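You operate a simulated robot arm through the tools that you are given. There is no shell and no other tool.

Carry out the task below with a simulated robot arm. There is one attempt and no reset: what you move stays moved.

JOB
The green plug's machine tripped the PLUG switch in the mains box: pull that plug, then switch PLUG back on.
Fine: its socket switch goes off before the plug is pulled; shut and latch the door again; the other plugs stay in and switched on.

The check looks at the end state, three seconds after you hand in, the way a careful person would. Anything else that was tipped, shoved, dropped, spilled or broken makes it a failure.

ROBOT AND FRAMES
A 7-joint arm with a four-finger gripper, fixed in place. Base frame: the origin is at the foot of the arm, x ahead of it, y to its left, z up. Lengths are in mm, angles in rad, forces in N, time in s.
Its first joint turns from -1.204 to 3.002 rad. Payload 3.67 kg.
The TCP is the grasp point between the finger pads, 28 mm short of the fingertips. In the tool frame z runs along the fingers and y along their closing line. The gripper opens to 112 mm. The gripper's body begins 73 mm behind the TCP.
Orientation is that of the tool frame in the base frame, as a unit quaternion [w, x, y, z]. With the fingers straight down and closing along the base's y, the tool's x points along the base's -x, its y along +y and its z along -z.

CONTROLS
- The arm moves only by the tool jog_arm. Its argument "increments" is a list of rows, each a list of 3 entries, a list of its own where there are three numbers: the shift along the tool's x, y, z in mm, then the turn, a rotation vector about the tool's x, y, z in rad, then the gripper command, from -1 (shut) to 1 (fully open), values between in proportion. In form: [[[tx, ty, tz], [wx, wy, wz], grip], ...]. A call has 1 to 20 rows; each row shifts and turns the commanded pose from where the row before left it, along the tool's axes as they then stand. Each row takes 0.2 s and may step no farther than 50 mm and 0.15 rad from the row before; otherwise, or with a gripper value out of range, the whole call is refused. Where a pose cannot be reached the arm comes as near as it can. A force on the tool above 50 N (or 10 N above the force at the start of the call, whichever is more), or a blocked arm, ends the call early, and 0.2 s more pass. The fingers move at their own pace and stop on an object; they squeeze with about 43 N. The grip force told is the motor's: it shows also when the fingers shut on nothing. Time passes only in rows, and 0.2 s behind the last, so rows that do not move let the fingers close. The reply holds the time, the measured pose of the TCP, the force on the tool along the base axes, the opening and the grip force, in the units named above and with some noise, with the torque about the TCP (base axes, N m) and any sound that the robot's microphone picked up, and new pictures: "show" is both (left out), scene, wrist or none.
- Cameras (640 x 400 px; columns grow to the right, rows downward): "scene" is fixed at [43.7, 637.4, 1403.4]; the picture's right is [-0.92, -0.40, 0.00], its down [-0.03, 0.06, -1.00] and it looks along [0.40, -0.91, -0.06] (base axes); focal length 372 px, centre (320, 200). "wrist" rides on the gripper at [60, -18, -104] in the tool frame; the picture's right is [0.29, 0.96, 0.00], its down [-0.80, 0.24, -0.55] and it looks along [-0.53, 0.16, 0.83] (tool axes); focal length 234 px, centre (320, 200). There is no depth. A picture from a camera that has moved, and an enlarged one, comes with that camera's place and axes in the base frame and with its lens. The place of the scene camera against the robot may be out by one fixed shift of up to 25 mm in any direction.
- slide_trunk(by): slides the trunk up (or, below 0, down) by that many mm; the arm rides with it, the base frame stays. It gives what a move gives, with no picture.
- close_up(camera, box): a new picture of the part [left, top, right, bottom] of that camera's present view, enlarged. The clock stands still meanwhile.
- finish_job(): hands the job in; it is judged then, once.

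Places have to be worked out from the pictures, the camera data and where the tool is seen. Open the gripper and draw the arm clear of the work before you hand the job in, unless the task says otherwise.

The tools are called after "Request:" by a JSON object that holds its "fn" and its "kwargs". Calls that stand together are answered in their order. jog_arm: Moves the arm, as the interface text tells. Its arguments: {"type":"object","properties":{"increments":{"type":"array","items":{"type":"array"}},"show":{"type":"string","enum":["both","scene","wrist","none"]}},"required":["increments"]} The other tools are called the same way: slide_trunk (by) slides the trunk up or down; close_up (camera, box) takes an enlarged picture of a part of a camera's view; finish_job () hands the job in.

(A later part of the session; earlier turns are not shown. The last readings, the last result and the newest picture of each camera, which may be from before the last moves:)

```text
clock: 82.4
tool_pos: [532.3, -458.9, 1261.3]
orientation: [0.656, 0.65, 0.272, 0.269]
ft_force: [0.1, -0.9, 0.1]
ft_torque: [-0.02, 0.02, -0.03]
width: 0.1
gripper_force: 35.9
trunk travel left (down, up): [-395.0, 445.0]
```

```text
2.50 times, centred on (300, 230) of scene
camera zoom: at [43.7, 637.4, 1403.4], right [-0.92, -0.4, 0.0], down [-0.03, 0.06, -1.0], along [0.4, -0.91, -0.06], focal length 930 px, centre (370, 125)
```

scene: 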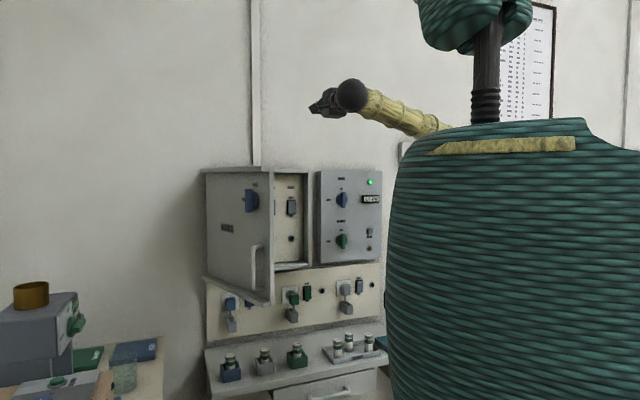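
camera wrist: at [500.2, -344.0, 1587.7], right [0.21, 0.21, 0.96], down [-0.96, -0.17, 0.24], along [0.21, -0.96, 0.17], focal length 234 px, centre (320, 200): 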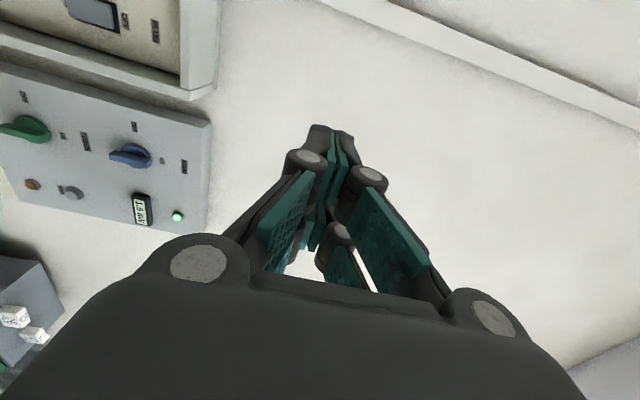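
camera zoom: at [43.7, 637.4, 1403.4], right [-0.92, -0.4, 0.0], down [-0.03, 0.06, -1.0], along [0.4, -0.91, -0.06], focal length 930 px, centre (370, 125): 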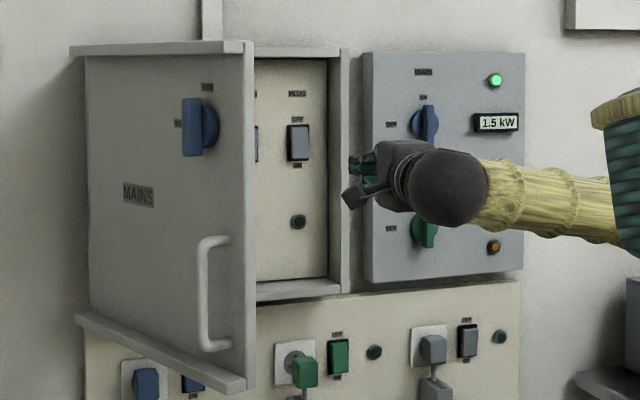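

The PLUG rocker is at u ≈ −56, z 1235–1291 (centre 1263), ON half at the bottom; BENCH's lamp is lit, PLUG's is dark. I'll move forward with the closed tip aligned at z ≈ 1248.

Request:
{"fn": "jog_arm", "kwargs": {"increments": [[[1.2, -3.4, 40], [0, 0, 0], -1], [[1.2, -3.4, 40], [0, 0, 0], -1], [[1.2, -3.4, 40], [0, 0, 0], -1], [[1.2, -3.4, 40], [0, 0, 0], -1], [[0, 0, 35], [0, 0, 0], -1]], "show": "wrist"}}

Request:
{"fn": "close_up", "kwargs": {"camera": "wrist", "box": [200, 20, 440, 170]}}

Request:
{"fn": "close_up", "kwargs": {"camera": "scene", "box": [260, 160, 340, 260]}}

```text
clock: 83.6
tool_pos: [673.5, -596.4, 1249.2]
orientation: [0.656, 0.65, 0.272, 0.269]
ft_force: [0.9, -0.3, 0.1]
ft_torque: [0.01, 0.01, 0.01]
width: 0.0
gripper_force: 35.8
trunk travel left (down, up): [-395.0, 445.0]
camera wrist: at [641.7, -480.1, 1231.7], right [0.2, 0.21, 0.96], down [-0.96, -0.17, 0.24], along [0.21, -0.96, 0.17], focal length 234 px, centre (320, 200)
```

wrist: 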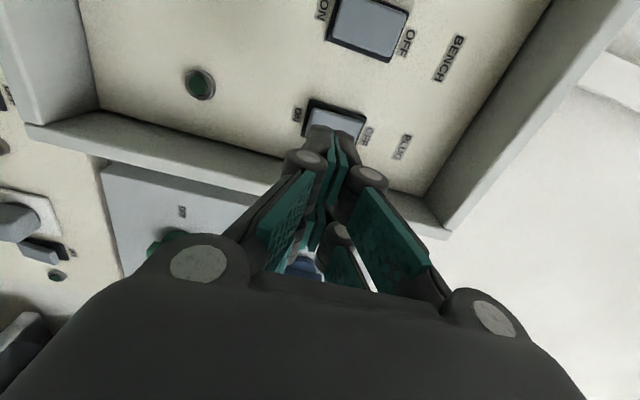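

```text
2.67 times, centred on (320, 95) of wrist
camera zoom: at [641.7, -480.1, 1231.7], right [0.2, 0.21, 0.96], down [-0.96, -0.17, 0.24], along [0.21, -0.96, 0.17], focal length 624 px, centre (320, 480)
```

zoom: 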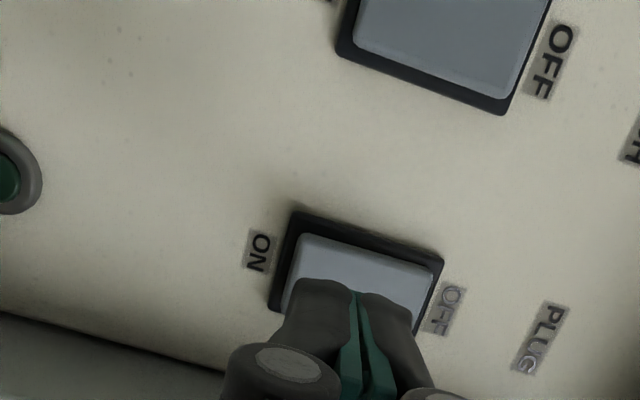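

```text
4.00 times, centred on (300, 210) of scene
camera zoom: at [43.7, 637.4, 1403.4], right [-0.92, -0.4, 0.0], down [-0.03, 0.06, -1.0], along [0.4, -0.91, -0.06], focal length 1489 px, centre (400, 160)
```

zoom: 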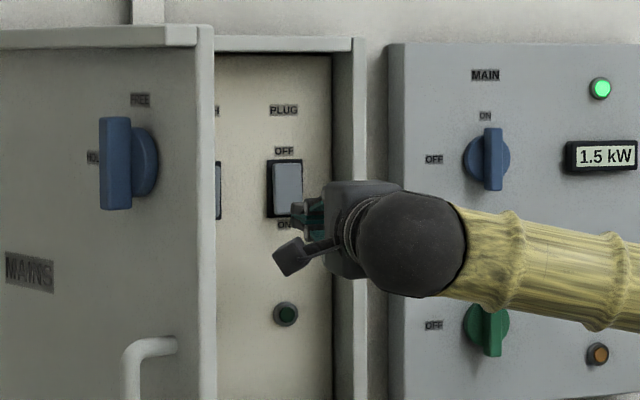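

Refined: frame u −71…−35, z 1234–1292, depth ~1026. My tip is aligned (u −54.5); I'll lower 2 mm and advance, then press in small steps.

Request:
{"fn": "jog_arm", "kwargs": {"increments": [[[0, -2, 25], [0, 0, 0], -1], [[0, 0, 25], [0, 0, 0], -1], [[0, 0, 15], [0, 0, 0], -1], [[0, 0, 5], [0, 0, 0], -1], [[0, 0, 4], [0, 0, 0], -1], [[0, 0, 4], [0, 0, 0], -1]], "show": "wrist"}}

Request:
{"fn": "close_up", "kwargs": {"camera": "scene", "box": [260, 160, 340, 260]}}

```text
clock: 85.0
tool_pos: [729.3, -648.7, 1246.9]
orientation: [0.656, 0.651, 0.272, 0.268]
ft_force: [0.4, 0.4, -0.3]
ft_torque: [0.0, 0.01, 0.01]
width: 0.0
gripper_force: 35.7
trunk travel left (down, up): [-395.0, 445.0]
camera wrist: at [697.0, -533.5, 1228.6], right [0.2, 0.21, 0.96], down [-0.96, -0.17, 0.24], along [0.21, -0.96, 0.17], focal length 234 px, centre (320, 200)
```

wrist: 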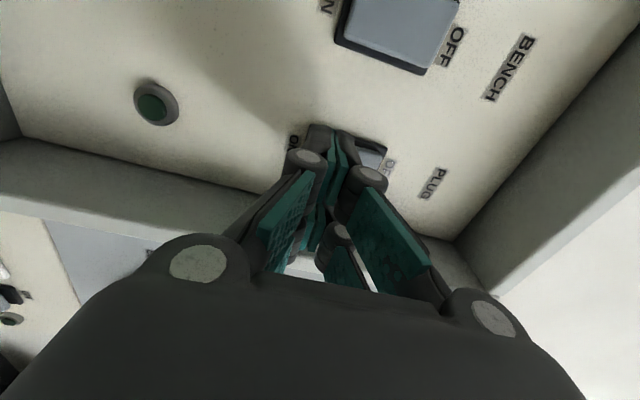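

```text
4.00 times, centred on (300, 210) of scene
camera zoom: at [43.7, 637.4, 1403.4], right [-0.92, -0.4, 0.0], down [-0.03, 0.06, -1.0], along [0.4, -0.91, -0.06], focal length 1489 px, centre (400, 160)
```

zoom: 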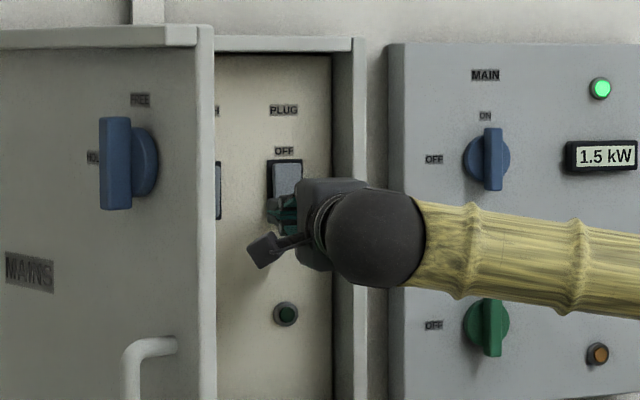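

Tip at depth 1002, no contact yet, u drifted to −57. I'll shift 3 mm right and continue in 3–4 mm steps.

Request:
{"fn": "jog_arm", "kwargs": {"increments": [[[-3, 0, 4], [0, 0, 0], -1], [[0, 0, 4], [0, 0, 0], -1], [[0, 0, 3], [0, 0, 0], -1], [[0, 0, 3], [0, 0, 0], -1]], "show": "none"}}

Request:
{"fn": "close_up", "kwargs": {"camera": "scene", "box": [260, 160, 340, 260]}}

```text
clock: 86.0
tool_pos: [736.9, -662.2, 1247.8]
orientation: [0.656, 0.651, 0.27, 0.269]
ft_force: [0.7, -0.4, 0.3]
ft_torque: [0.03, -0.01, 0.02]
width: 0.2
gripper_force: 35.9
trunk travel left (down, up): [-395.0, 445.0]
```

```text
4.00 times, centred on (300, 210) of scene
camera zoom: at [43.7, 637.4, 1403.4], right [-0.92, -0.4, 0.0], down [-0.03, 0.06, -1.0], along [0.4, -0.91, -0.06], focal length 1489 px, centre (400, 160)
```

zoom: 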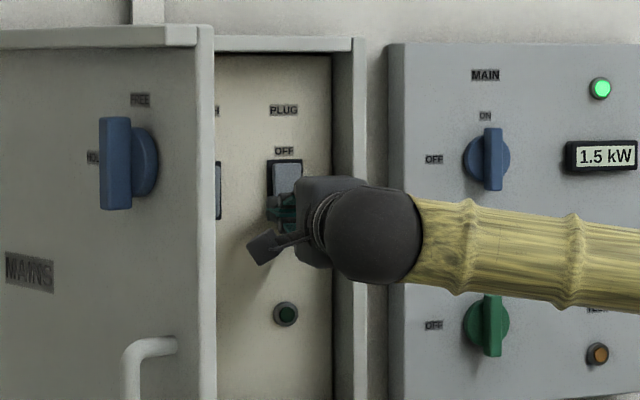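

Tip at 1017, still free. Continue pressing forward in 3 mm steps.

Request:
{"fn": "jog_arm", "kwargs": {"increments": [[[0, 0, 3], [0, 0, 0], -1], [[0, 0, 3], [0, 0, 0], -1], [[0, 0, 3], [0, 0, 0], -1], [[0, 0, 2], [0, 0, 0], -1]], "show": "none"}}

Request:
{"fn": "close_up", "kwargs": {"camera": "scene", "box": [260, 160, 340, 260]}}

```text
clock: 87.0
tool_pos: [742.3, -669.4, 1247.3]
orientation: [0.656, 0.65, 0.272, 0.27]
ft_force: [-22.3, 17.1, -15.6]
ft_torque: [0.15, 0.11, -0.15]
width: 0.0
gripper_force: 35.8
trunk travel left (down, up): [-395.0, 445.0]
```

```text
4.00 times, centred on (300, 210) of scene
camera zoom: at [43.7, 637.4, 1403.4], right [-0.92, -0.4, 0.0], down [-0.03, 0.06, -1.0], along [0.4, -0.91, -0.06], focal length 1489 px, centre (400, 160)
```

zoom: 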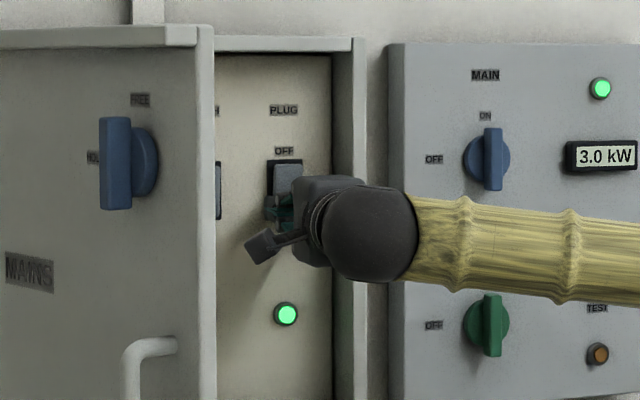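

The PLUG lamp lit green and the meter jumped to 3.0 kW — PLUG is on. I'll back straight out of the box.

Request:
{"fn": "jog_arm", "kwargs": {"increments": [[[0, 0, -8], [0, 0, 0], -1], [[0, 0, -20], [0, 0, 0], -1], [[0, 0, -40], [0, 0, 0], -1], [[0, 0, -40], [0, 0, 0], -1], [[0, 0, -40], [0, 0, 0], -1], [[0, 0, -40], [0, 0, 0], -1], [[0, 0, -40], [0, 0, 0], -1], [[0, 0, -40], [0, 0, 0], -1]], "show": "both"}}

Request:
{"fn": "close_up", "kwargs": {"camera": "wrist", "box": [200, 0, 440, 150]}}

Request:
{"fn": "close_up", "kwargs": {"camera": "scene", "box": [200, 150, 400, 340]}}

```text
clock: 88.8
tool_pos: [552.8, -477.6, 1246.0]
orientation: [0.657, 0.65, 0.271, 0.269]
ft_force: [-0.5, 0.6, 0.3]
ft_torque: [-0.04, 0.04, 0.01]
width: 0.1
gripper_force: 35.5
trunk travel left (down, up): [-395.0, 445.0]
camera wrist: at [521.5, -362.3, 1228.3], right [0.2, 0.21, 0.96], down [-0.96, -0.17, 0.24], along [0.21, -0.96, 0.17], focal length 234 px, centre (320, 200)
```

scene: 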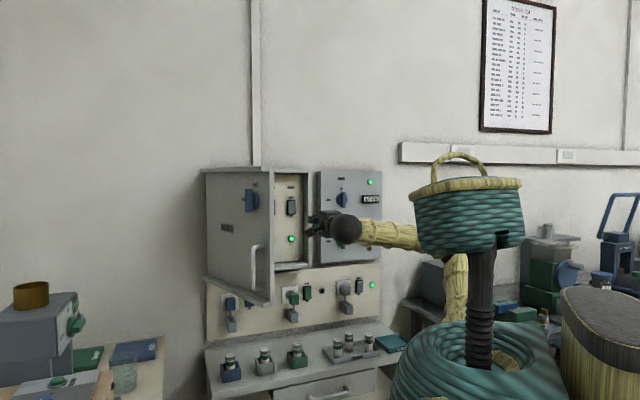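
wrist: 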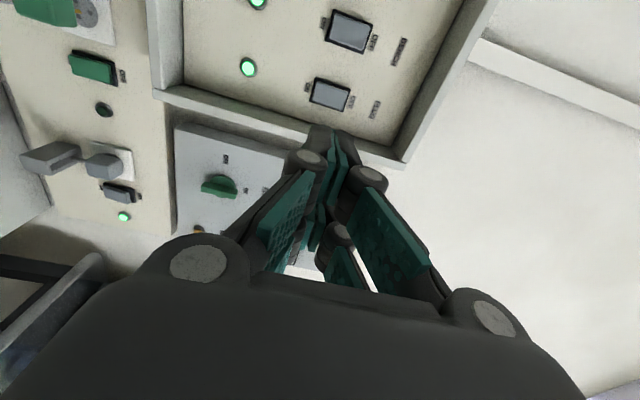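

```text
2.67 times, centred on (320, 75) of wrist
camera zoom: at [521.5, -362.3, 1228.3], right [0.2, 0.21, 0.96], down [-0.96, -0.17, 0.24], along [0.21, -0.96, 0.17], focal length 624 px, centre (320, 533)
```

zoom: 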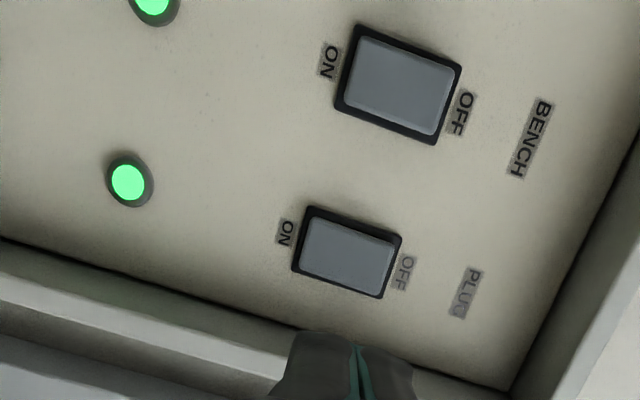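

```text
2.11 times, centred on (300, 245) of scene
camera zoom: at [43.7, 637.4, 1403.4], right [-0.92, -0.4, 0.0], down [-0.03, 0.06, -1.0], along [0.4, -0.91, -0.06], focal length 784 px, centre (362, 105)
```

zoom: 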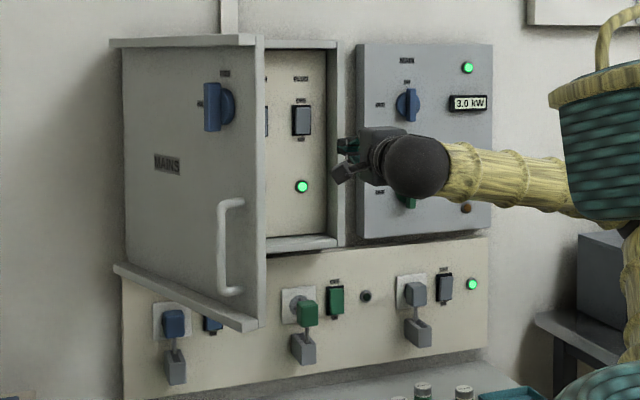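

PLUG is confirmed ON (lamp lit, grey socket lamp lit, green socket lamp dark). Next I close the door: retreat to depth ~505, then pass left in front of the door's free edge (at u ≈ −250, depth ≈ 590) to its outer side.

Request:
{"fn": "jog_arm", "kwargs": {"increments": [[[0, 0, -44], [0, 0, 0], -1], [[0, 0, -44], [0, 0, 0], -1], [[0, 0, -44], [0, 0, 0], -1], [[0, 0, -44], [0, 0, 0], -1], [[0, 0, -44], [0, 0, 0], -1]], "show": "both"}}

```text
clock: 90.0
tool_pos: [477.2, -400.6, 1245.1]
orientation: [0.656, 0.651, 0.273, 0.268]
ft_force: [-0.7, -0.5, 0.3]
ft_torque: [-0.04, 0.03, 0.01]
width: 0.0
gripper_force: 36.0
out of reach, approached as far as the arm can: row 3, 4, 5
trunk travel left (down, up): [-395.0, 445.0]
camera wrist: at [446.0, -284.9, 1226.9], right [0.2, 0.21, 0.96], down [-0.96, -0.17, 0.24], along [0.21, -0.96, 0.17], focal length 234 px, centre (320, 200)
```

scene: 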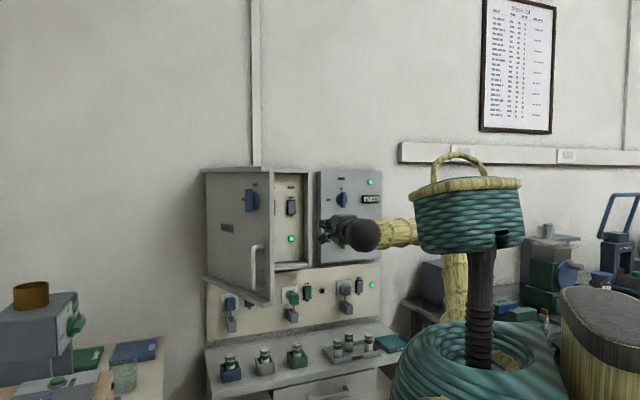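
wrist: 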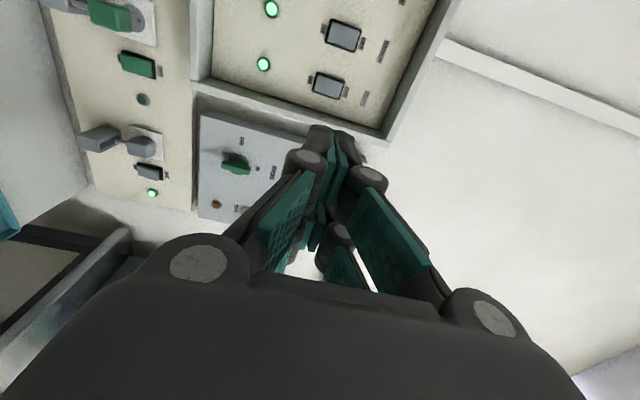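

The arm can't retract further here, so I'll go over the door again: raise the trunk 330 mm, move left beyond the door's outer side, then lower.

Request:
{"fn": "slide_trunk", "kwargs": {"by": 330}}

Request:
{"fn": "jog_arm", "kwargs": {"increments": [[[40, 0, 0], [0, 0, 0], -1], [[40, 0, -5], [0, 0, 0], -1], [[40, 0, -10], [0, 0, 0], -1], [[40, 0, -10], [0, 0, 0], -1], [[40, 0, -10], [0, 0, 0], -1], [[40, 0, -10], [0, 0, 0], -1], [[40, 0, -10], [0, 0, 0], -1]], "show": "both"}}

```text
clock: 93.3
tool_pos: [477.6, -402.1, 1574.8]
orientation: [0.656, 0.651, 0.271, 0.269]
ft_force: [-0.3, 0.4, 0.5]
ft_torque: [0.02, 0.0, 0.02]
width: 0.1
gripper_force: 36.2
trunk travel left (down, up): [-725.0, 115.0]
```

```text
clock: 94.9
tool_pos: [638.2, -158.1, 1572.3]
orientation: [0.657, 0.649, 0.273, 0.269]
ft_force: [0.5, -0.1, 1.2]
ft_torque: [0.01, 0.04, -0.07]
width: 0.0
gripper_force: 35.4
trunk travel left (down, up): [-725.0, 115.0]
camera wrist: at [605.7, -42.3, 1554.2], right [0.21, 0.21, 0.95], down [-0.96, -0.17, 0.24], along [0.21, -0.96, 0.17], focal length 234 px, centre (320, 200)
```

scene: 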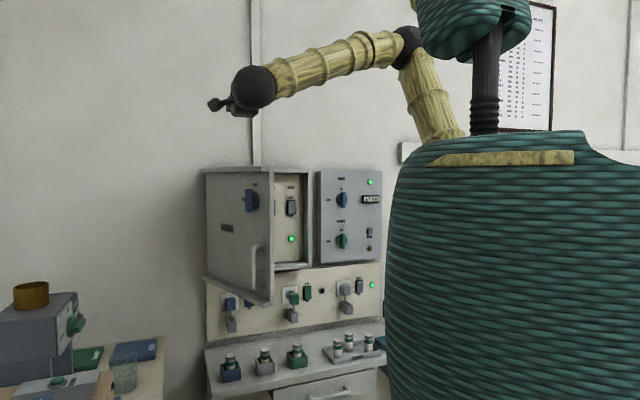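
wrist: 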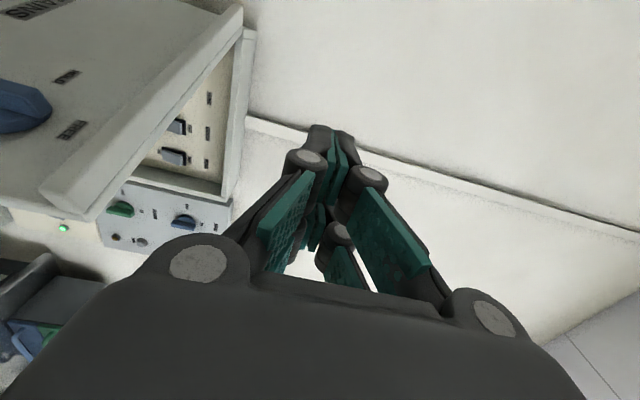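

The hand is now above and left of the open door. I'll go 40 mm further left for clearance from the door's lip and handle, then lower the trunk 330 mm.

Request:
{"fn": "jog_arm", "kwargs": {"increments": [[[40, 0, 0], [0, 0, 0], -1]], "show": "none"}}

Request:
{"fn": "slide_trunk", "kwargs": {"by": -330}}

Request:
{"fn": "close_up", "kwargs": {"camera": "wrist", "box": [0, 0, 640, 400]}}

Request:
{"fn": "close_up", "kwargs": {"camera": "scene", "box": [150, 130, 400, 310]}}

```text
clock: 95.3
tool_pos: [671.7, -128.1, 1569.6]
orientation: [0.657, 0.649, 0.274, 0.267]
ft_force: [1.5, 1.7, -0.1]
ft_torque: [-0.03, -0.07, -0.15]
width: 0.0
gripper_force: 35.7
trunk travel left (down, up): [-725.0, 115.0]
```

```text
clock: 98.5
tool_pos: [665.3, -134.9, 1241.2]
orientation: [0.656, 0.651, 0.272, 0.268]
ft_force: [0.4, 0.2, -0.4]
ft_torque: [0.0, 0.0, 0.06]
width: 0.0
gripper_force: 35.8
trunk travel left (down, up): [-395.0, 445.0]
```

```text
1.00 times, centred on (320, 200) of wrist (not enlarged: the box is as wide or as high as the picture)
camera zoom: at [634.0, -19.1, 1223.6], right [0.2, 0.21, 0.96], down [-0.96, -0.17, 0.24], along [0.21, -0.96, 0.17], focal length 234 px, centre (320, 200)
```

zoom: 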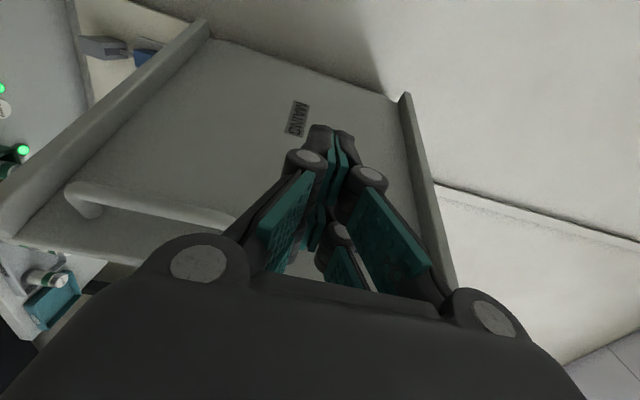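

```text
2.22 times, centred on (275, 220) of scene
camera zoom: at [43.7, 637.4, 1403.4], right [-0.92, -0.4, 0.0], down [-0.03, 0.06, -1.0], along [0.4, -0.91, -0.06], focal length 827 px, centre (420, 156)
```

zoom: 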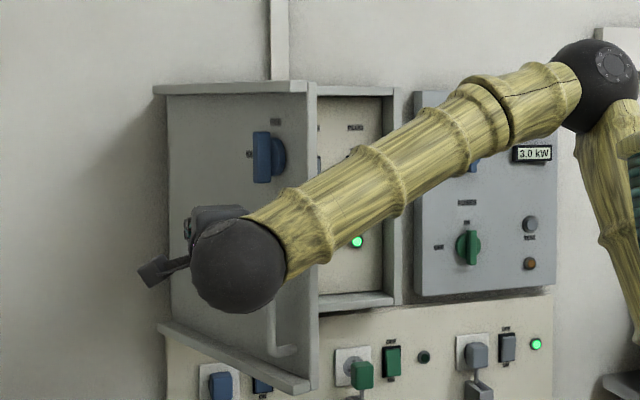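

The hand is on the outer side of the door between handle and latch heights (z 1241). I'll move the closed tip forward to depth ~650 and then right toward the door face near its free edge.

Request:
{"fn": "jog_arm", "kwargs": {"increments": [[[0, 0, 28], [0, 0, 0], -1], [[0, 0, 28], [0, 0, 0], -1], [[-20, 0, 0], [0, 0, 0], -1], [[-20, 0, 0], [0, 0, 0], -1]], "show": "both"}}

Request:
{"fn": "close_up", "kwargs": {"camera": "scene", "box": [150, 130, 400, 310]}}

```text
clock: 99.5
tool_pos: [675.6, -203.5, 1241.3]
orientation: [0.656, 0.651, 0.272, 0.269]
ft_force: [0.1, -0.5, -0.7]
ft_torque: [0.03, 0.0, 0.01]
width: 0.0
gripper_force: 35.6
trunk travel left (down, up): [-395.0, 445.0]
camera wrist: at [643.7, -88.0, 1223.9], right [0.2, 0.21, 0.96], down [-0.96, -0.17, 0.24], along [0.21, -0.96, 0.17], focal length 234 px, centre (320, 200)
```

scene: 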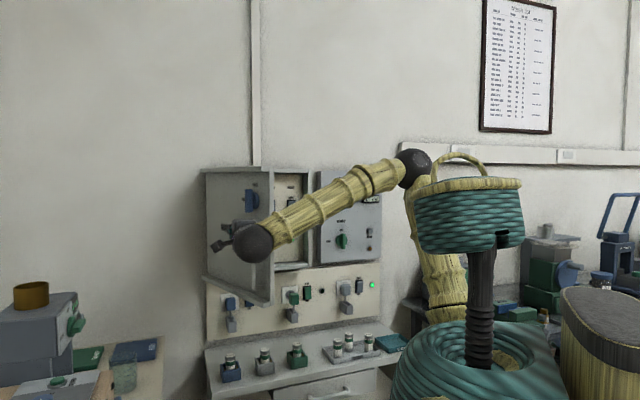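
wrist: 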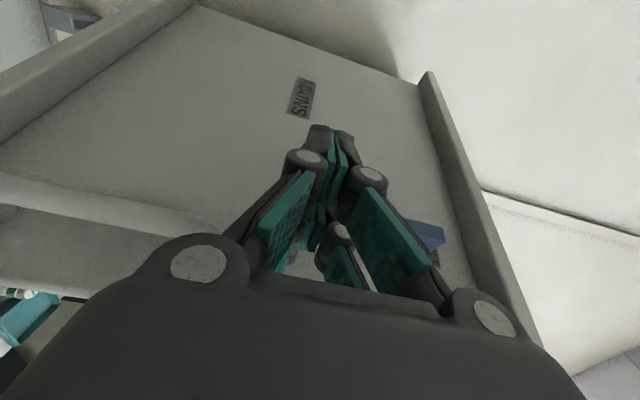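

```text
2.22 times, centred on (275, 220) of scene
camera zoom: at [43.7, 637.4, 1403.4], right [-0.92, -0.4, 0.0], down [-0.03, 0.06, -1.0], along [0.4, -0.91, -0.06], focal length 827 px, centre (420, 156)
```

zoom: 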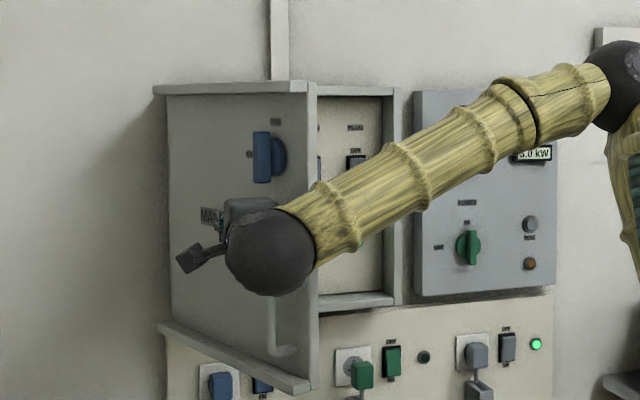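

No contact yet at u −334. I'll sweep right along the door's closing arc and watch the door and force.

Request:
{"fn": "jog_arm", "kwargs": {"increments": [[[-18.5, 0, 3], [0, 0, 0], -1], [[-18.5, 0, 3], [0, 0, 0], -1], [[-15, 0, 4.5], [0, 0, 0], -1], [[-15, 0, 4.5], [0, 0, 0], -1], [[-15, 0, 5.5], [0, 0, 0], -1], [[-15, 0, 5.5], [0, 0, 0], -1]], "show": "both"}}

Request:
{"fn": "close_up", "kwargs": {"camera": "scene", "box": [150, 130, 400, 310]}}

```text
clock: 100.9
tool_pos: [626.5, -291.7, 1243.8]
orientation: [0.656, 0.65, 0.271, 0.27]
ft_force: [1.6, -0.5, 0.0]
ft_torque: [0.01, -0.01, 0.01]
width: 0.0
gripper_force: 35.7
trunk travel left (down, up): [-395.0, 445.0]
camera wrist: at [594.2, -175.7, 1226.1], right [0.2, 0.21, 0.96], down [-0.96, -0.17, 0.24], along [0.21, -0.96, 0.17], focal length 234 px, centre (320, 200)
```

scene: 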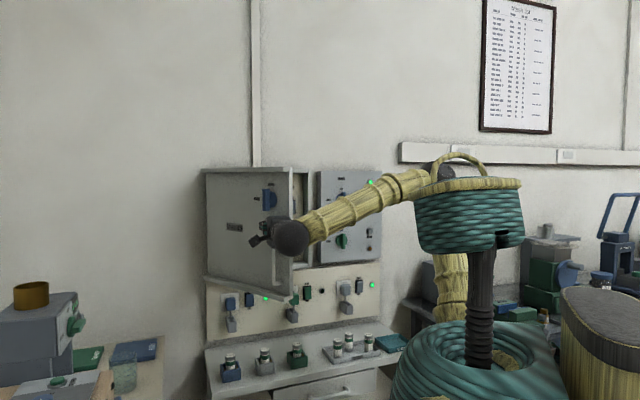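
wrist: 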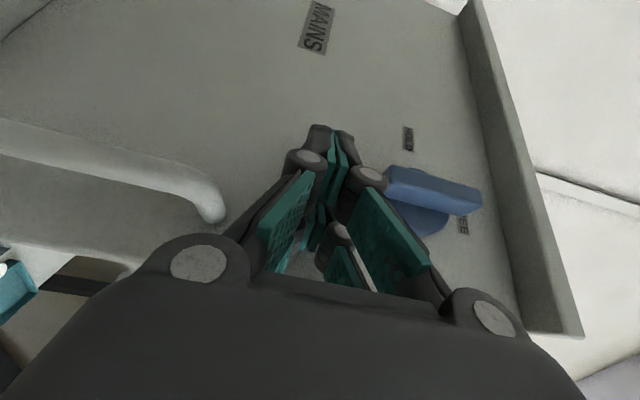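

```text
2.22 times, centred on (275, 220) of scene
camera zoom: at [43.7, 637.4, 1403.4], right [-0.92, -0.4, 0.0], down [-0.03, 0.06, -1.0], along [0.4, -0.91, -0.06], focal length 827 px, centre (420, 156)
```

zoom: 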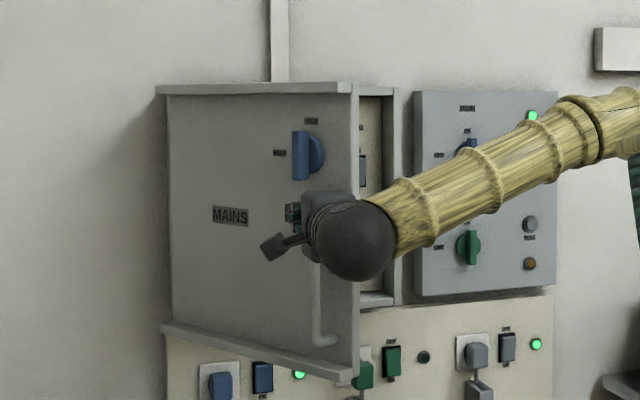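

The door is swinging closed with the hand. Continue the arc to about 25° remaining.

Request:
{"fn": "jog_arm", "kwargs": {"increments": [[[-14.5, -0.5, 8], [0, 0, 0], -1], [[-14.5, -0.5, 8], [0, 0, 0], -1], [[-14.5, -0.5, 8], [0, 0, 0], -1], [[-14.5, -0.5, 8], [0, 0, 0], -1], [[-12.5, 0, 11], [0, 0, 0], -1], [[-12.5, 0, 11], [0, 0, 0], -1], [[-12.5, 0, 11], [0, 0, 0], -1], [[-12.5, 0, 11], [0, 0, 0], -1], [[-10, 0, 13], [0, 0, 0], -1], [[-10, 0, 13], [0, 0, 0], -1], [[-10, 0, 13], [0, 0, 0], -1], [[-10, 0, 13], [0, 0, 0], -1]], "show": "both"}}

Request:
{"fn": "close_up", "kwargs": {"camera": "scene", "box": [150, 130, 400, 310]}}

```text
clock: 103.5
tool_pos: [613.5, -486.6, 1240.8]
orientation: [0.656, 0.651, 0.273, 0.269]
ft_force: [0.8, 0.4, 0.8]
ft_torque: [-0.01, 0.0, 0.01]
width: 0.2
gripper_force: 35.8
trunk travel left (down, up): [-395.0, 445.0]
camera wrist: at [581.1, -370.3, 1224.6], right [0.2, 0.21, 0.96], down [-0.96, -0.17, 0.24], along [0.21, -0.96, 0.17], focal length 234 px, centre (320, 200)
```

scene: 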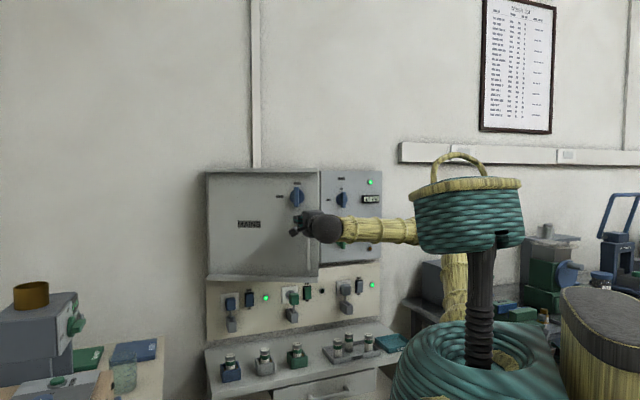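
wrist: 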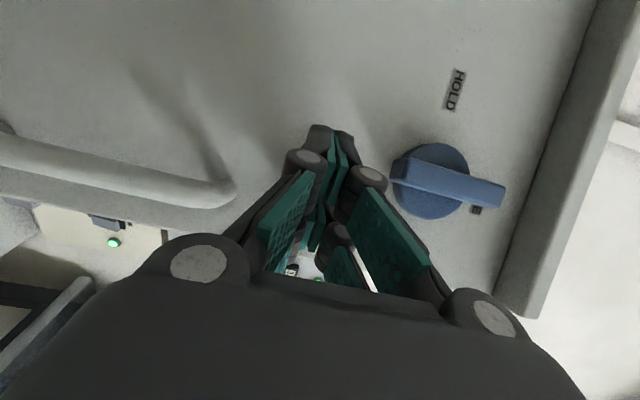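

```text
2.22 times, centred on (275, 220) of scene
camera zoom: at [43.7, 637.4, 1403.4], right [-0.92, -0.4, 0.0], down [-0.03, 0.06, -1.0], along [0.4, -0.91, -0.06], focal length 827 px, centre (420, 156)
```

zoom: 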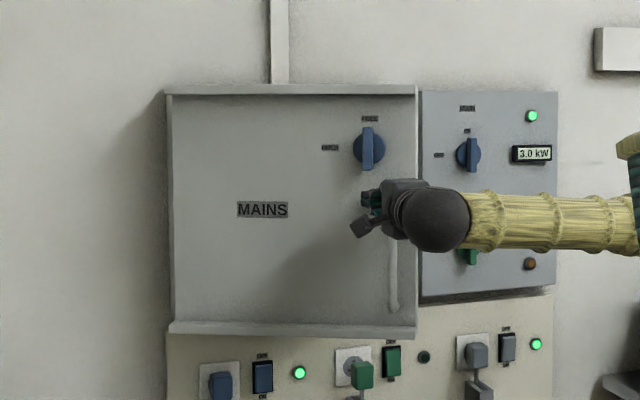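

Door is ~25° from closed. Continue pushing mostly forward until nearly shut.

Request:
{"fn": "jog_arm", "kwargs": {"increments": [[[-4, 0, 13], [0, 0, 0], -1], [[-4, 0, 13], [0, 0, 0], -1], [[-4, 0, 13], [0, 0, 0], -1], [[-4, 0, 13], [0, 0, 0], -1], [[-3, 0, 13], [0, 0, 0], -1], [[-3, 0, 13], [0, 0, 0], -1], [[-3, 0, 13], [0, 0, 0], -1], [[-2, 0, 13], [0, 0, 0], -1], [[-2, 0, 13], [0, 0, 0], -1]], "show": "both"}}

Request:
{"fn": "close_up", "kwargs": {"camera": "scene", "box": [150, 130, 400, 310]}}

```text
clock: 105.5
tool_pos: [674.0, -589.2, 1243.1]
orientation: [0.657, 0.65, 0.272, 0.27]
ft_force: [0.1, 0.0, 0.4]
ft_torque: [0.0, 0.0, 0.03]
width: 0.3
gripper_force: 36.0
trunk travel left (down, up): [-395.0, 445.0]
camera wrist: at [642.9, -473.0, 1225.8], right [0.2, 0.21, 0.96], down [-0.96, -0.17, 0.24], along [0.21, -0.96, 0.17], focal length 234 px, centre (320, 200)
```

scene: 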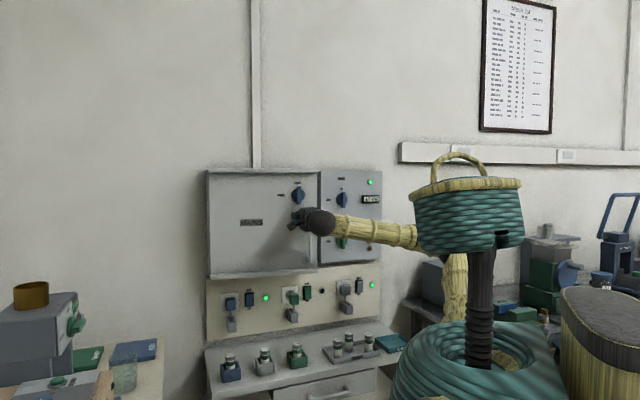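
wrist: 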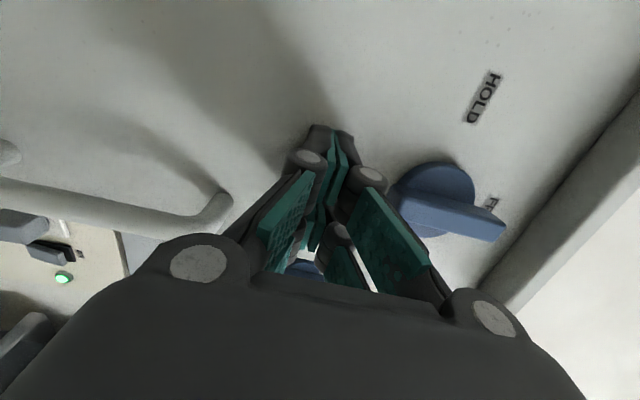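

```text
2.22 times, centred on (275, 220) of scene
camera zoom: at [43.7, 637.4, 1403.4], right [-0.92, -0.4, 0.0], down [-0.03, 0.06, -1.0], along [0.4, -0.91, -0.06], focal length 827 px, centre (420, 156)
```

zoom: 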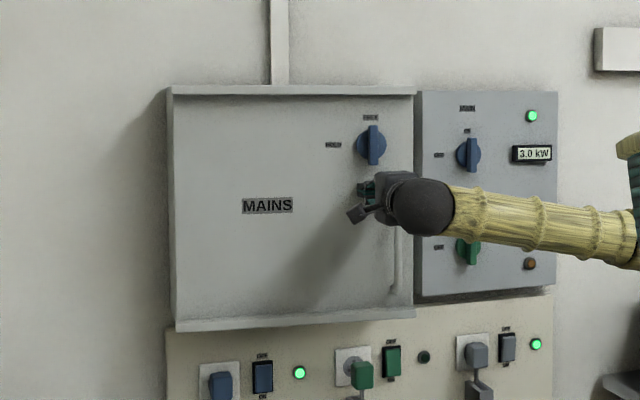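

Nearly shut; tip at depth 921. Push on gently until the door seats.

Request:
{"fn": "jog_arm", "kwargs": {"increments": [[[0, 0, 8], [0, 0, 0], -1], [[0, 0, 8], [0, 0, 0], -1], [[0, 0, 8], [0, 0, 0], -1], [[0, 0, 6], [0, 0, 0], -1], [[0, 0, 5], [0, 0, 0], -1]], "show": "none"}}

Request:
{"fn": "close_up", "kwargs": {"camera": "scene", "box": [150, 130, 400, 310]}}

```text
clock: 106.7
tool_pos: [701.5, -615.4, 1242.0]
orientation: [0.656, 0.651, 0.271, 0.268]
ft_force: [-0.3, 0.0, -0.2]
ft_torque: [-0.01, 0.0, 0.01]
width: 0.2
gripper_force: 35.6
trunk travel left (down, up): [-395.0, 445.0]
```

```text
2.22 times, centred on (275, 220) of scene
camera zoom: at [43.7, 637.4, 1403.4], right [-0.92, -0.4, 0.0], down [-0.03, 0.06, -1.0], along [0.4, -0.91, -0.06], focal length 827 px, centre (420, 156)
```

zoom: 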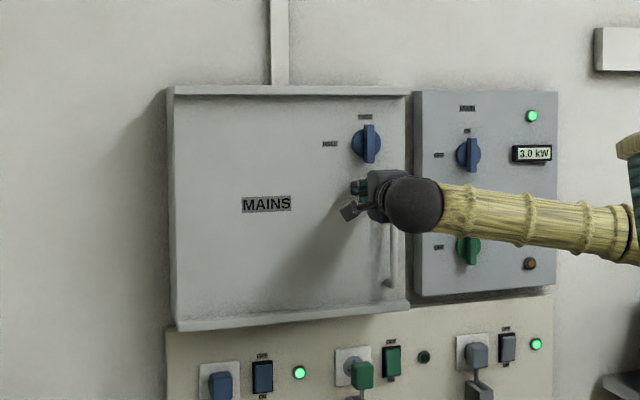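

Tip at 959 and no resistance yet; keep pushing in 3 mm steps until it meets the frame.

Request:
{"fn": "jog_arm", "kwargs": {"increments": [[[0, 0, 3], [0, 0, 0], -1], [[0, 0, 3], [0, 0, 0], -1], [[0, 0, 3], [0, 0, 0], -1], [[0, 0, 3], [0, 0, 0], -1]], "show": "none"}}

Request:
{"fn": "close_up", "kwargs": {"camera": "scene", "box": [150, 130, 400, 310]}}

```text
clock: 107.7
tool_pos: [708.1, -620.6, 1242.9]
orientation: [0.656, 0.651, 0.272, 0.269]
ft_force: [-0.3, 0.6, -1.5]
ft_torque: [-0.03, 0.03, 0.0]
width: 0.0
gripper_force: 35.6
trunk travel left (down, up): [-395.0, 445.0]
```

```text
2.22 times, centred on (275, 220) of scene
camera zoom: at [43.7, 637.4, 1403.4], right [-0.92, -0.4, 0.0], down [-0.03, 0.06, -1.0], along [0.4, -0.91, -0.06], focal length 827 px, centre (420, 156)
```

zoom: 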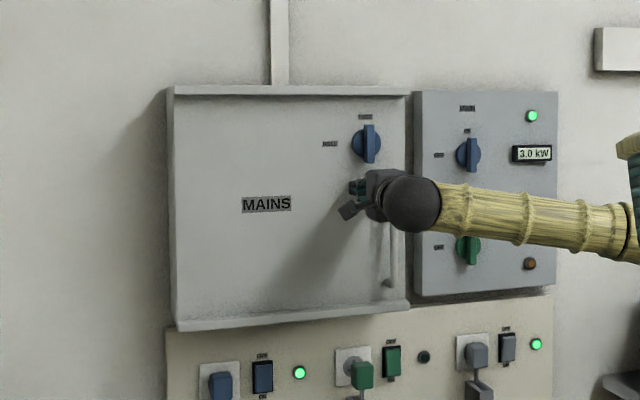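

The door didn't move during the last steps, so it may already be seated; I'll keep advancing until I feel contact.

Request:
{"fn": "jog_arm", "kwargs": {"increments": [[[0, 0, 2], [0, 0, 0], -1], [[0, 0, 2], [0, 0, 0], -1], [[0, 0, 2], [0, 0, 0], -1], [[0, 0, 2], [0, 0, 0], -1]], "show": "wrist"}}

Request:
{"fn": "close_up", "kwargs": {"camera": "scene", "box": [190, 150, 400, 290]}}

```text
clock: 108.5
tool_pos: [707.5, -621.8, 1243.1]
orientation: [0.656, 0.65, 0.273, 0.27]
ft_force: [-24.4, 11.0, -5.6]
ft_torque: [0.13, 0.12, -0.24]
width: 5.7
gripper_force: 35.4
trunk travel left (down, up): [-395.0, 445.0]
stopped in row 3: the force on the tool passed its limit at 55 N (the readings are from after the stop); the commanded pose is now the measured one
camera wrist: at [675.5, -505.7, 1225.5], right [0.21, 0.21, 0.96], down [-0.95, -0.17, 0.24], along [0.22, -0.96, 0.17], focal length 234 px, centre (320, 200)
```

wrist: 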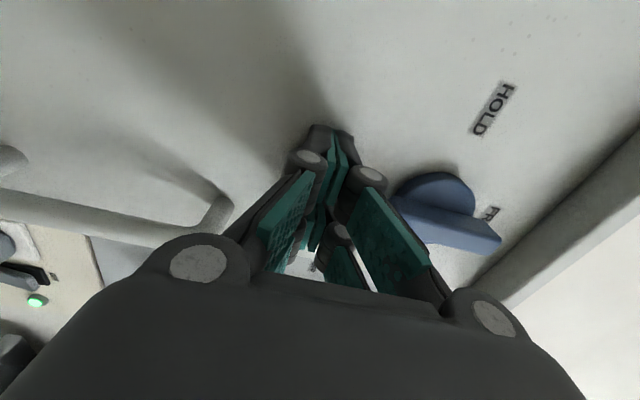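

```text
2.86 times, centred on (295, 220) of scene
camera zoom: at [43.7, 637.4, 1403.4], right [-0.92, -0.4, 0.0], down [-0.03, 0.06, -1.0], along [0.4, -0.91, -0.06], focal length 1063 px, centre (391, 143)
```

zoom: 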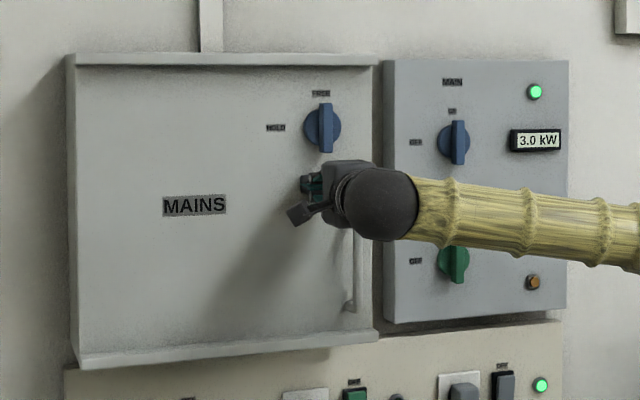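

Firm contact at depth 968 and the door image matches the original closed view exactly, so it's shut. Now back off, roll +90° (fingers closing horizontally), and move up to the vertical latch bar.

Request:
{"fn": "jog_arm", "kwargs": {"increments": [[[0, 0, -10], [0, 0, 0], -1], [[0, 0, -35], [0, 0, 0], -1], [[0, 0, -35], [0, 0, 0], -1], [[0, 0, 0], [0, 0, 0.1428], -0.4], [[0, 0, 0], [0, 0, 0.1428], -0.4], [[0, 0, 0], [0, 0, 0.1428], -0.4], [[0, 0, 0], [0, 0, 0.1428], -0.4], [[0, 0, 0], [0, 0, 0.1428], -0.4], [[0, 0, 0], [0, 0, 0.1428], -0.4], [[0, 0, 0], [0, 0, 0.1428], -0.4], [[0, 0, 0], [0, 0, 0.1428], -0.4], [[0, 0, 0], [0, 0, 0.1428], -0.4], [[0, 0, 0], [0, 0, 0.1428], -0.4], [[0, 0, 0], [0, 0, 0.1428], -0.4], [[38, 3, 0], [0, 0, 0], -0.4], [[38, 3, 0], [0, 0, 0], -0.4]], "show": "both"}}

Request:
{"fn": "close_up", "kwargs": {"camera": "wrist", "box": [200, 40, 440, 190]}}

Request:
{"fn": "close_up", "kwargs": {"camera": "scene", "box": [265, 165, 345, 225]}}

```text
clock: 111.8
tool_pos: [651.4, -570.1, 1318.0]
orientation: [0.273, 0.654, -0.267, 0.653]
ft_force: [-0.7, 0.2, 0.0]
ft_torque: [0.0, -0.05, -0.04]
width: 33.4
gripper_force: 0.0
trunk travel left (down, up): [-395.0, 445.0]
camera wrist: at [589.5, -482.5, 1377.9], right [-0.68, -0.68, 0.3], down [-0.56, 0.22, -0.8], along [0.47, -0.7, -0.53], focal length 234 px, centre (320, 200)
```

scene: 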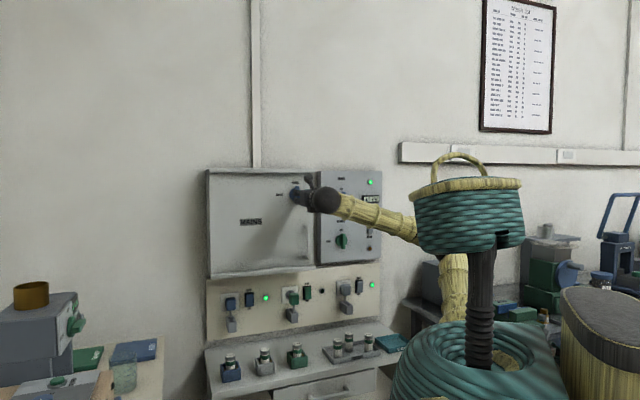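
wrist: 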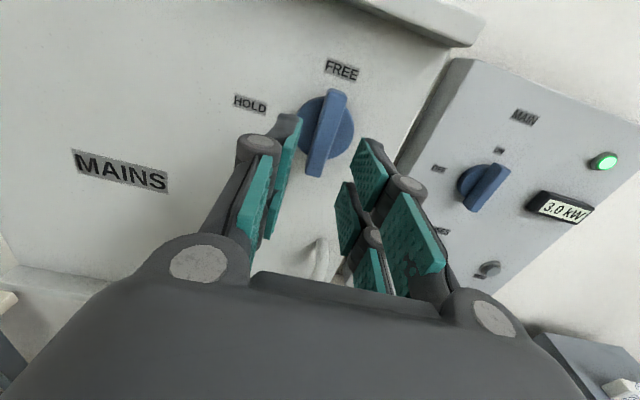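

```text
2.67 times, centred on (320, 115) of wrist
camera zoom: at [589.5, -482.5, 1377.9], right [-0.68, -0.68, 0.3], down [-0.56, 0.22, -0.8], along [0.47, -0.7, -0.53], focal length 624 px, centre (320, 427)
```

zoom: 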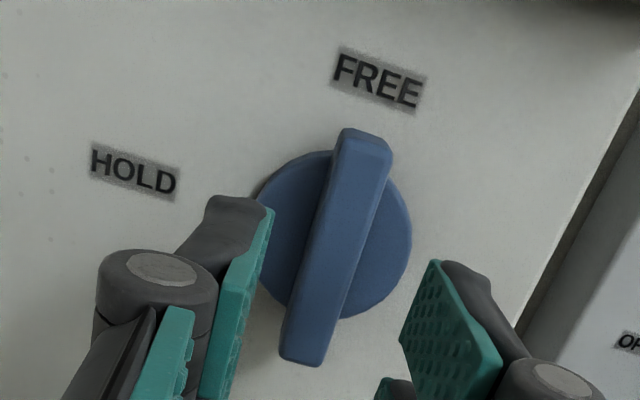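

```text
6.67 times, centred on (305, 195) of scene
camera zoom: at [43.7, 637.4, 1403.4], right [-0.92, -0.4, 0.0], down [-0.03, 0.06, -1.0], along [0.4, -0.91, -0.06], focal length 2481 px, centre (420, 233)
```

zoom: 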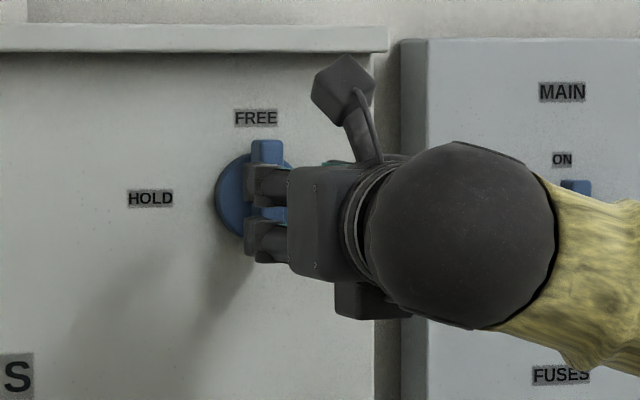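

The bar is vertical between the open fingers. I'll return to the earlier grip pose (u −55.9, z 1319.4, depth ~922) and close on the bar.

Request:
{"fn": "jog_arm", "kwargs": {"increments": [[[1.4, 1.6, 20], [0, 0, 0], -0.4], [[0, 0, 20], [0, 0, 0], -0.4], [[0, 0, 10], [0, 0, 0], -0.4], [[0, 0, 7], [0, 0, 0], -0.4], [[0, 0, 0], [0, 0, 0], -0.4]], "show": "none"}}

Request:
{"fn": "close_up", "kwargs": {"camera": "wrist", "box": [200, 40, 440, 190]}}

```text
clock: 113.0
tool_pos: [690.2, -611.5, 1317.7]
orientation: [0.273, 0.654, -0.267, 0.653]
ft_force: [-0.6, -0.3, 0.4]
ft_torque: [-0.02, -0.02, 0.0]
width: 33.3
gripper_force: 0.0
trunk travel left (down, up): [-395.0, 445.0]
```

```text
2.67 times, centred on (320, 115) of wrist
camera zoom: at [629.2, -524.7, 1378.7], right [-0.67, -0.68, 0.3], down [-0.56, 0.22, -0.8], along [0.47, -0.7, -0.53], focal length 624 px, centre (320, 427)
```

zoom: 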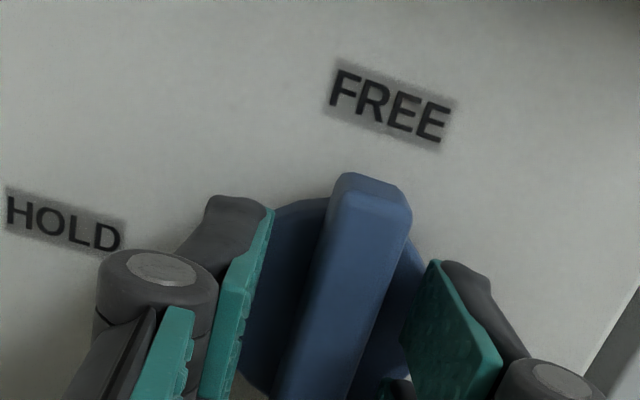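

Position matches the earlier grip pose within 3 mm. Advance 2.5 mm and close on the bar.

Request:
{"fn": "jog_arm", "kwargs": {"increments": [[[1.5, 0, 2.5], [0, 0, 0], -0.4], [[0, 0, 0], [0, 0, 0], -0.6], [[0, 0, 0], [0, 0, 0], -0.8], [[0, 0, 0], [0, 0, 0], -1], [[0, 0, 0], [0, 0, 0], -1]], "show": "none"}}

Request:
{"fn": "close_up", "kwargs": {"camera": "wrist", "box": [200, 40, 440, 190]}}

```text
clock: 114.2
tool_pos: [693.0, -614.2, 1319.5]
orientation: [0.275, 0.654, -0.267, 0.653]
ft_force: [0.0, -0.4, 1.0]
ft_torque: [0.2, 0.18, -0.09]
width: 15.1
gripper_force: 45.0
trunk travel left (down, up): [-395.0, 445.0]
```

```text
2.67 times, centred on (320, 115) of wrist
camera zoom: at [630.8, -527.0, 1380.4], right [-0.68, -0.68, 0.3], down [-0.56, 0.22, -0.8], along [0.47, -0.7, -0.53], focal length 624 px, centre (320, 427)
```

zoom: 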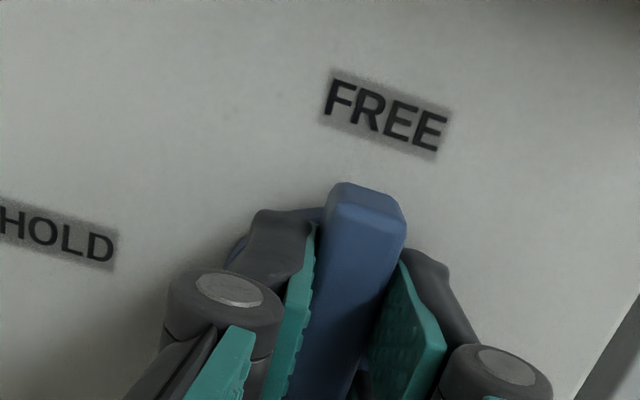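

Gripped at 15.1 mm with no side load. Turn counter-clockwise (− about tool z) back toward HOLD, first half.

Request:
{"fn": "jog_arm", "kwargs": {"increments": [[[0, 0, 0], [0, 0, -0.12], -1], [[0, 0, 0], [0, 0, -0.12], -1], [[0, 0, 0], [0, 0, -0.12], -1], [[0, 0, 0], [0, 0, -0.12], -1], [[0, 0, 0], [0, 0, -0.12], -1], [[0, 0, 0], [0, 0, -0.12], -1]], "show": "none"}}

Request:
{"fn": "close_up", "kwargs": {"camera": "wrist", "box": [200, 40, 440, 190]}}

```text
clock: 115.7
tool_pos: [692.0, -614.5, 1319.3]
orientation: [0.487, 0.706, -0.018, 0.514]
ft_force: [0.5, -3.0, 2.1]
ft_torque: [0.68, 0.63, -0.87]
width: 15.3
gripper_force: 44.8
trunk travel left (down, up): [-395.0, 445.0]
```

```text
2.67 times, centred on (320, 115) of wrist
camera zoom: at [654.9, -502.1, 1353.3], right [-0.37, -0.37, 0.85], down [-0.89, -0.11, -0.43], along [0.26, -0.92, -0.29], focal length 624 px, centre (320, 427)
```

zoom: 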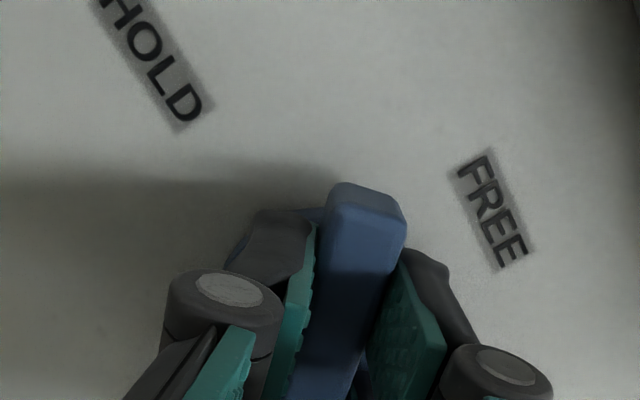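

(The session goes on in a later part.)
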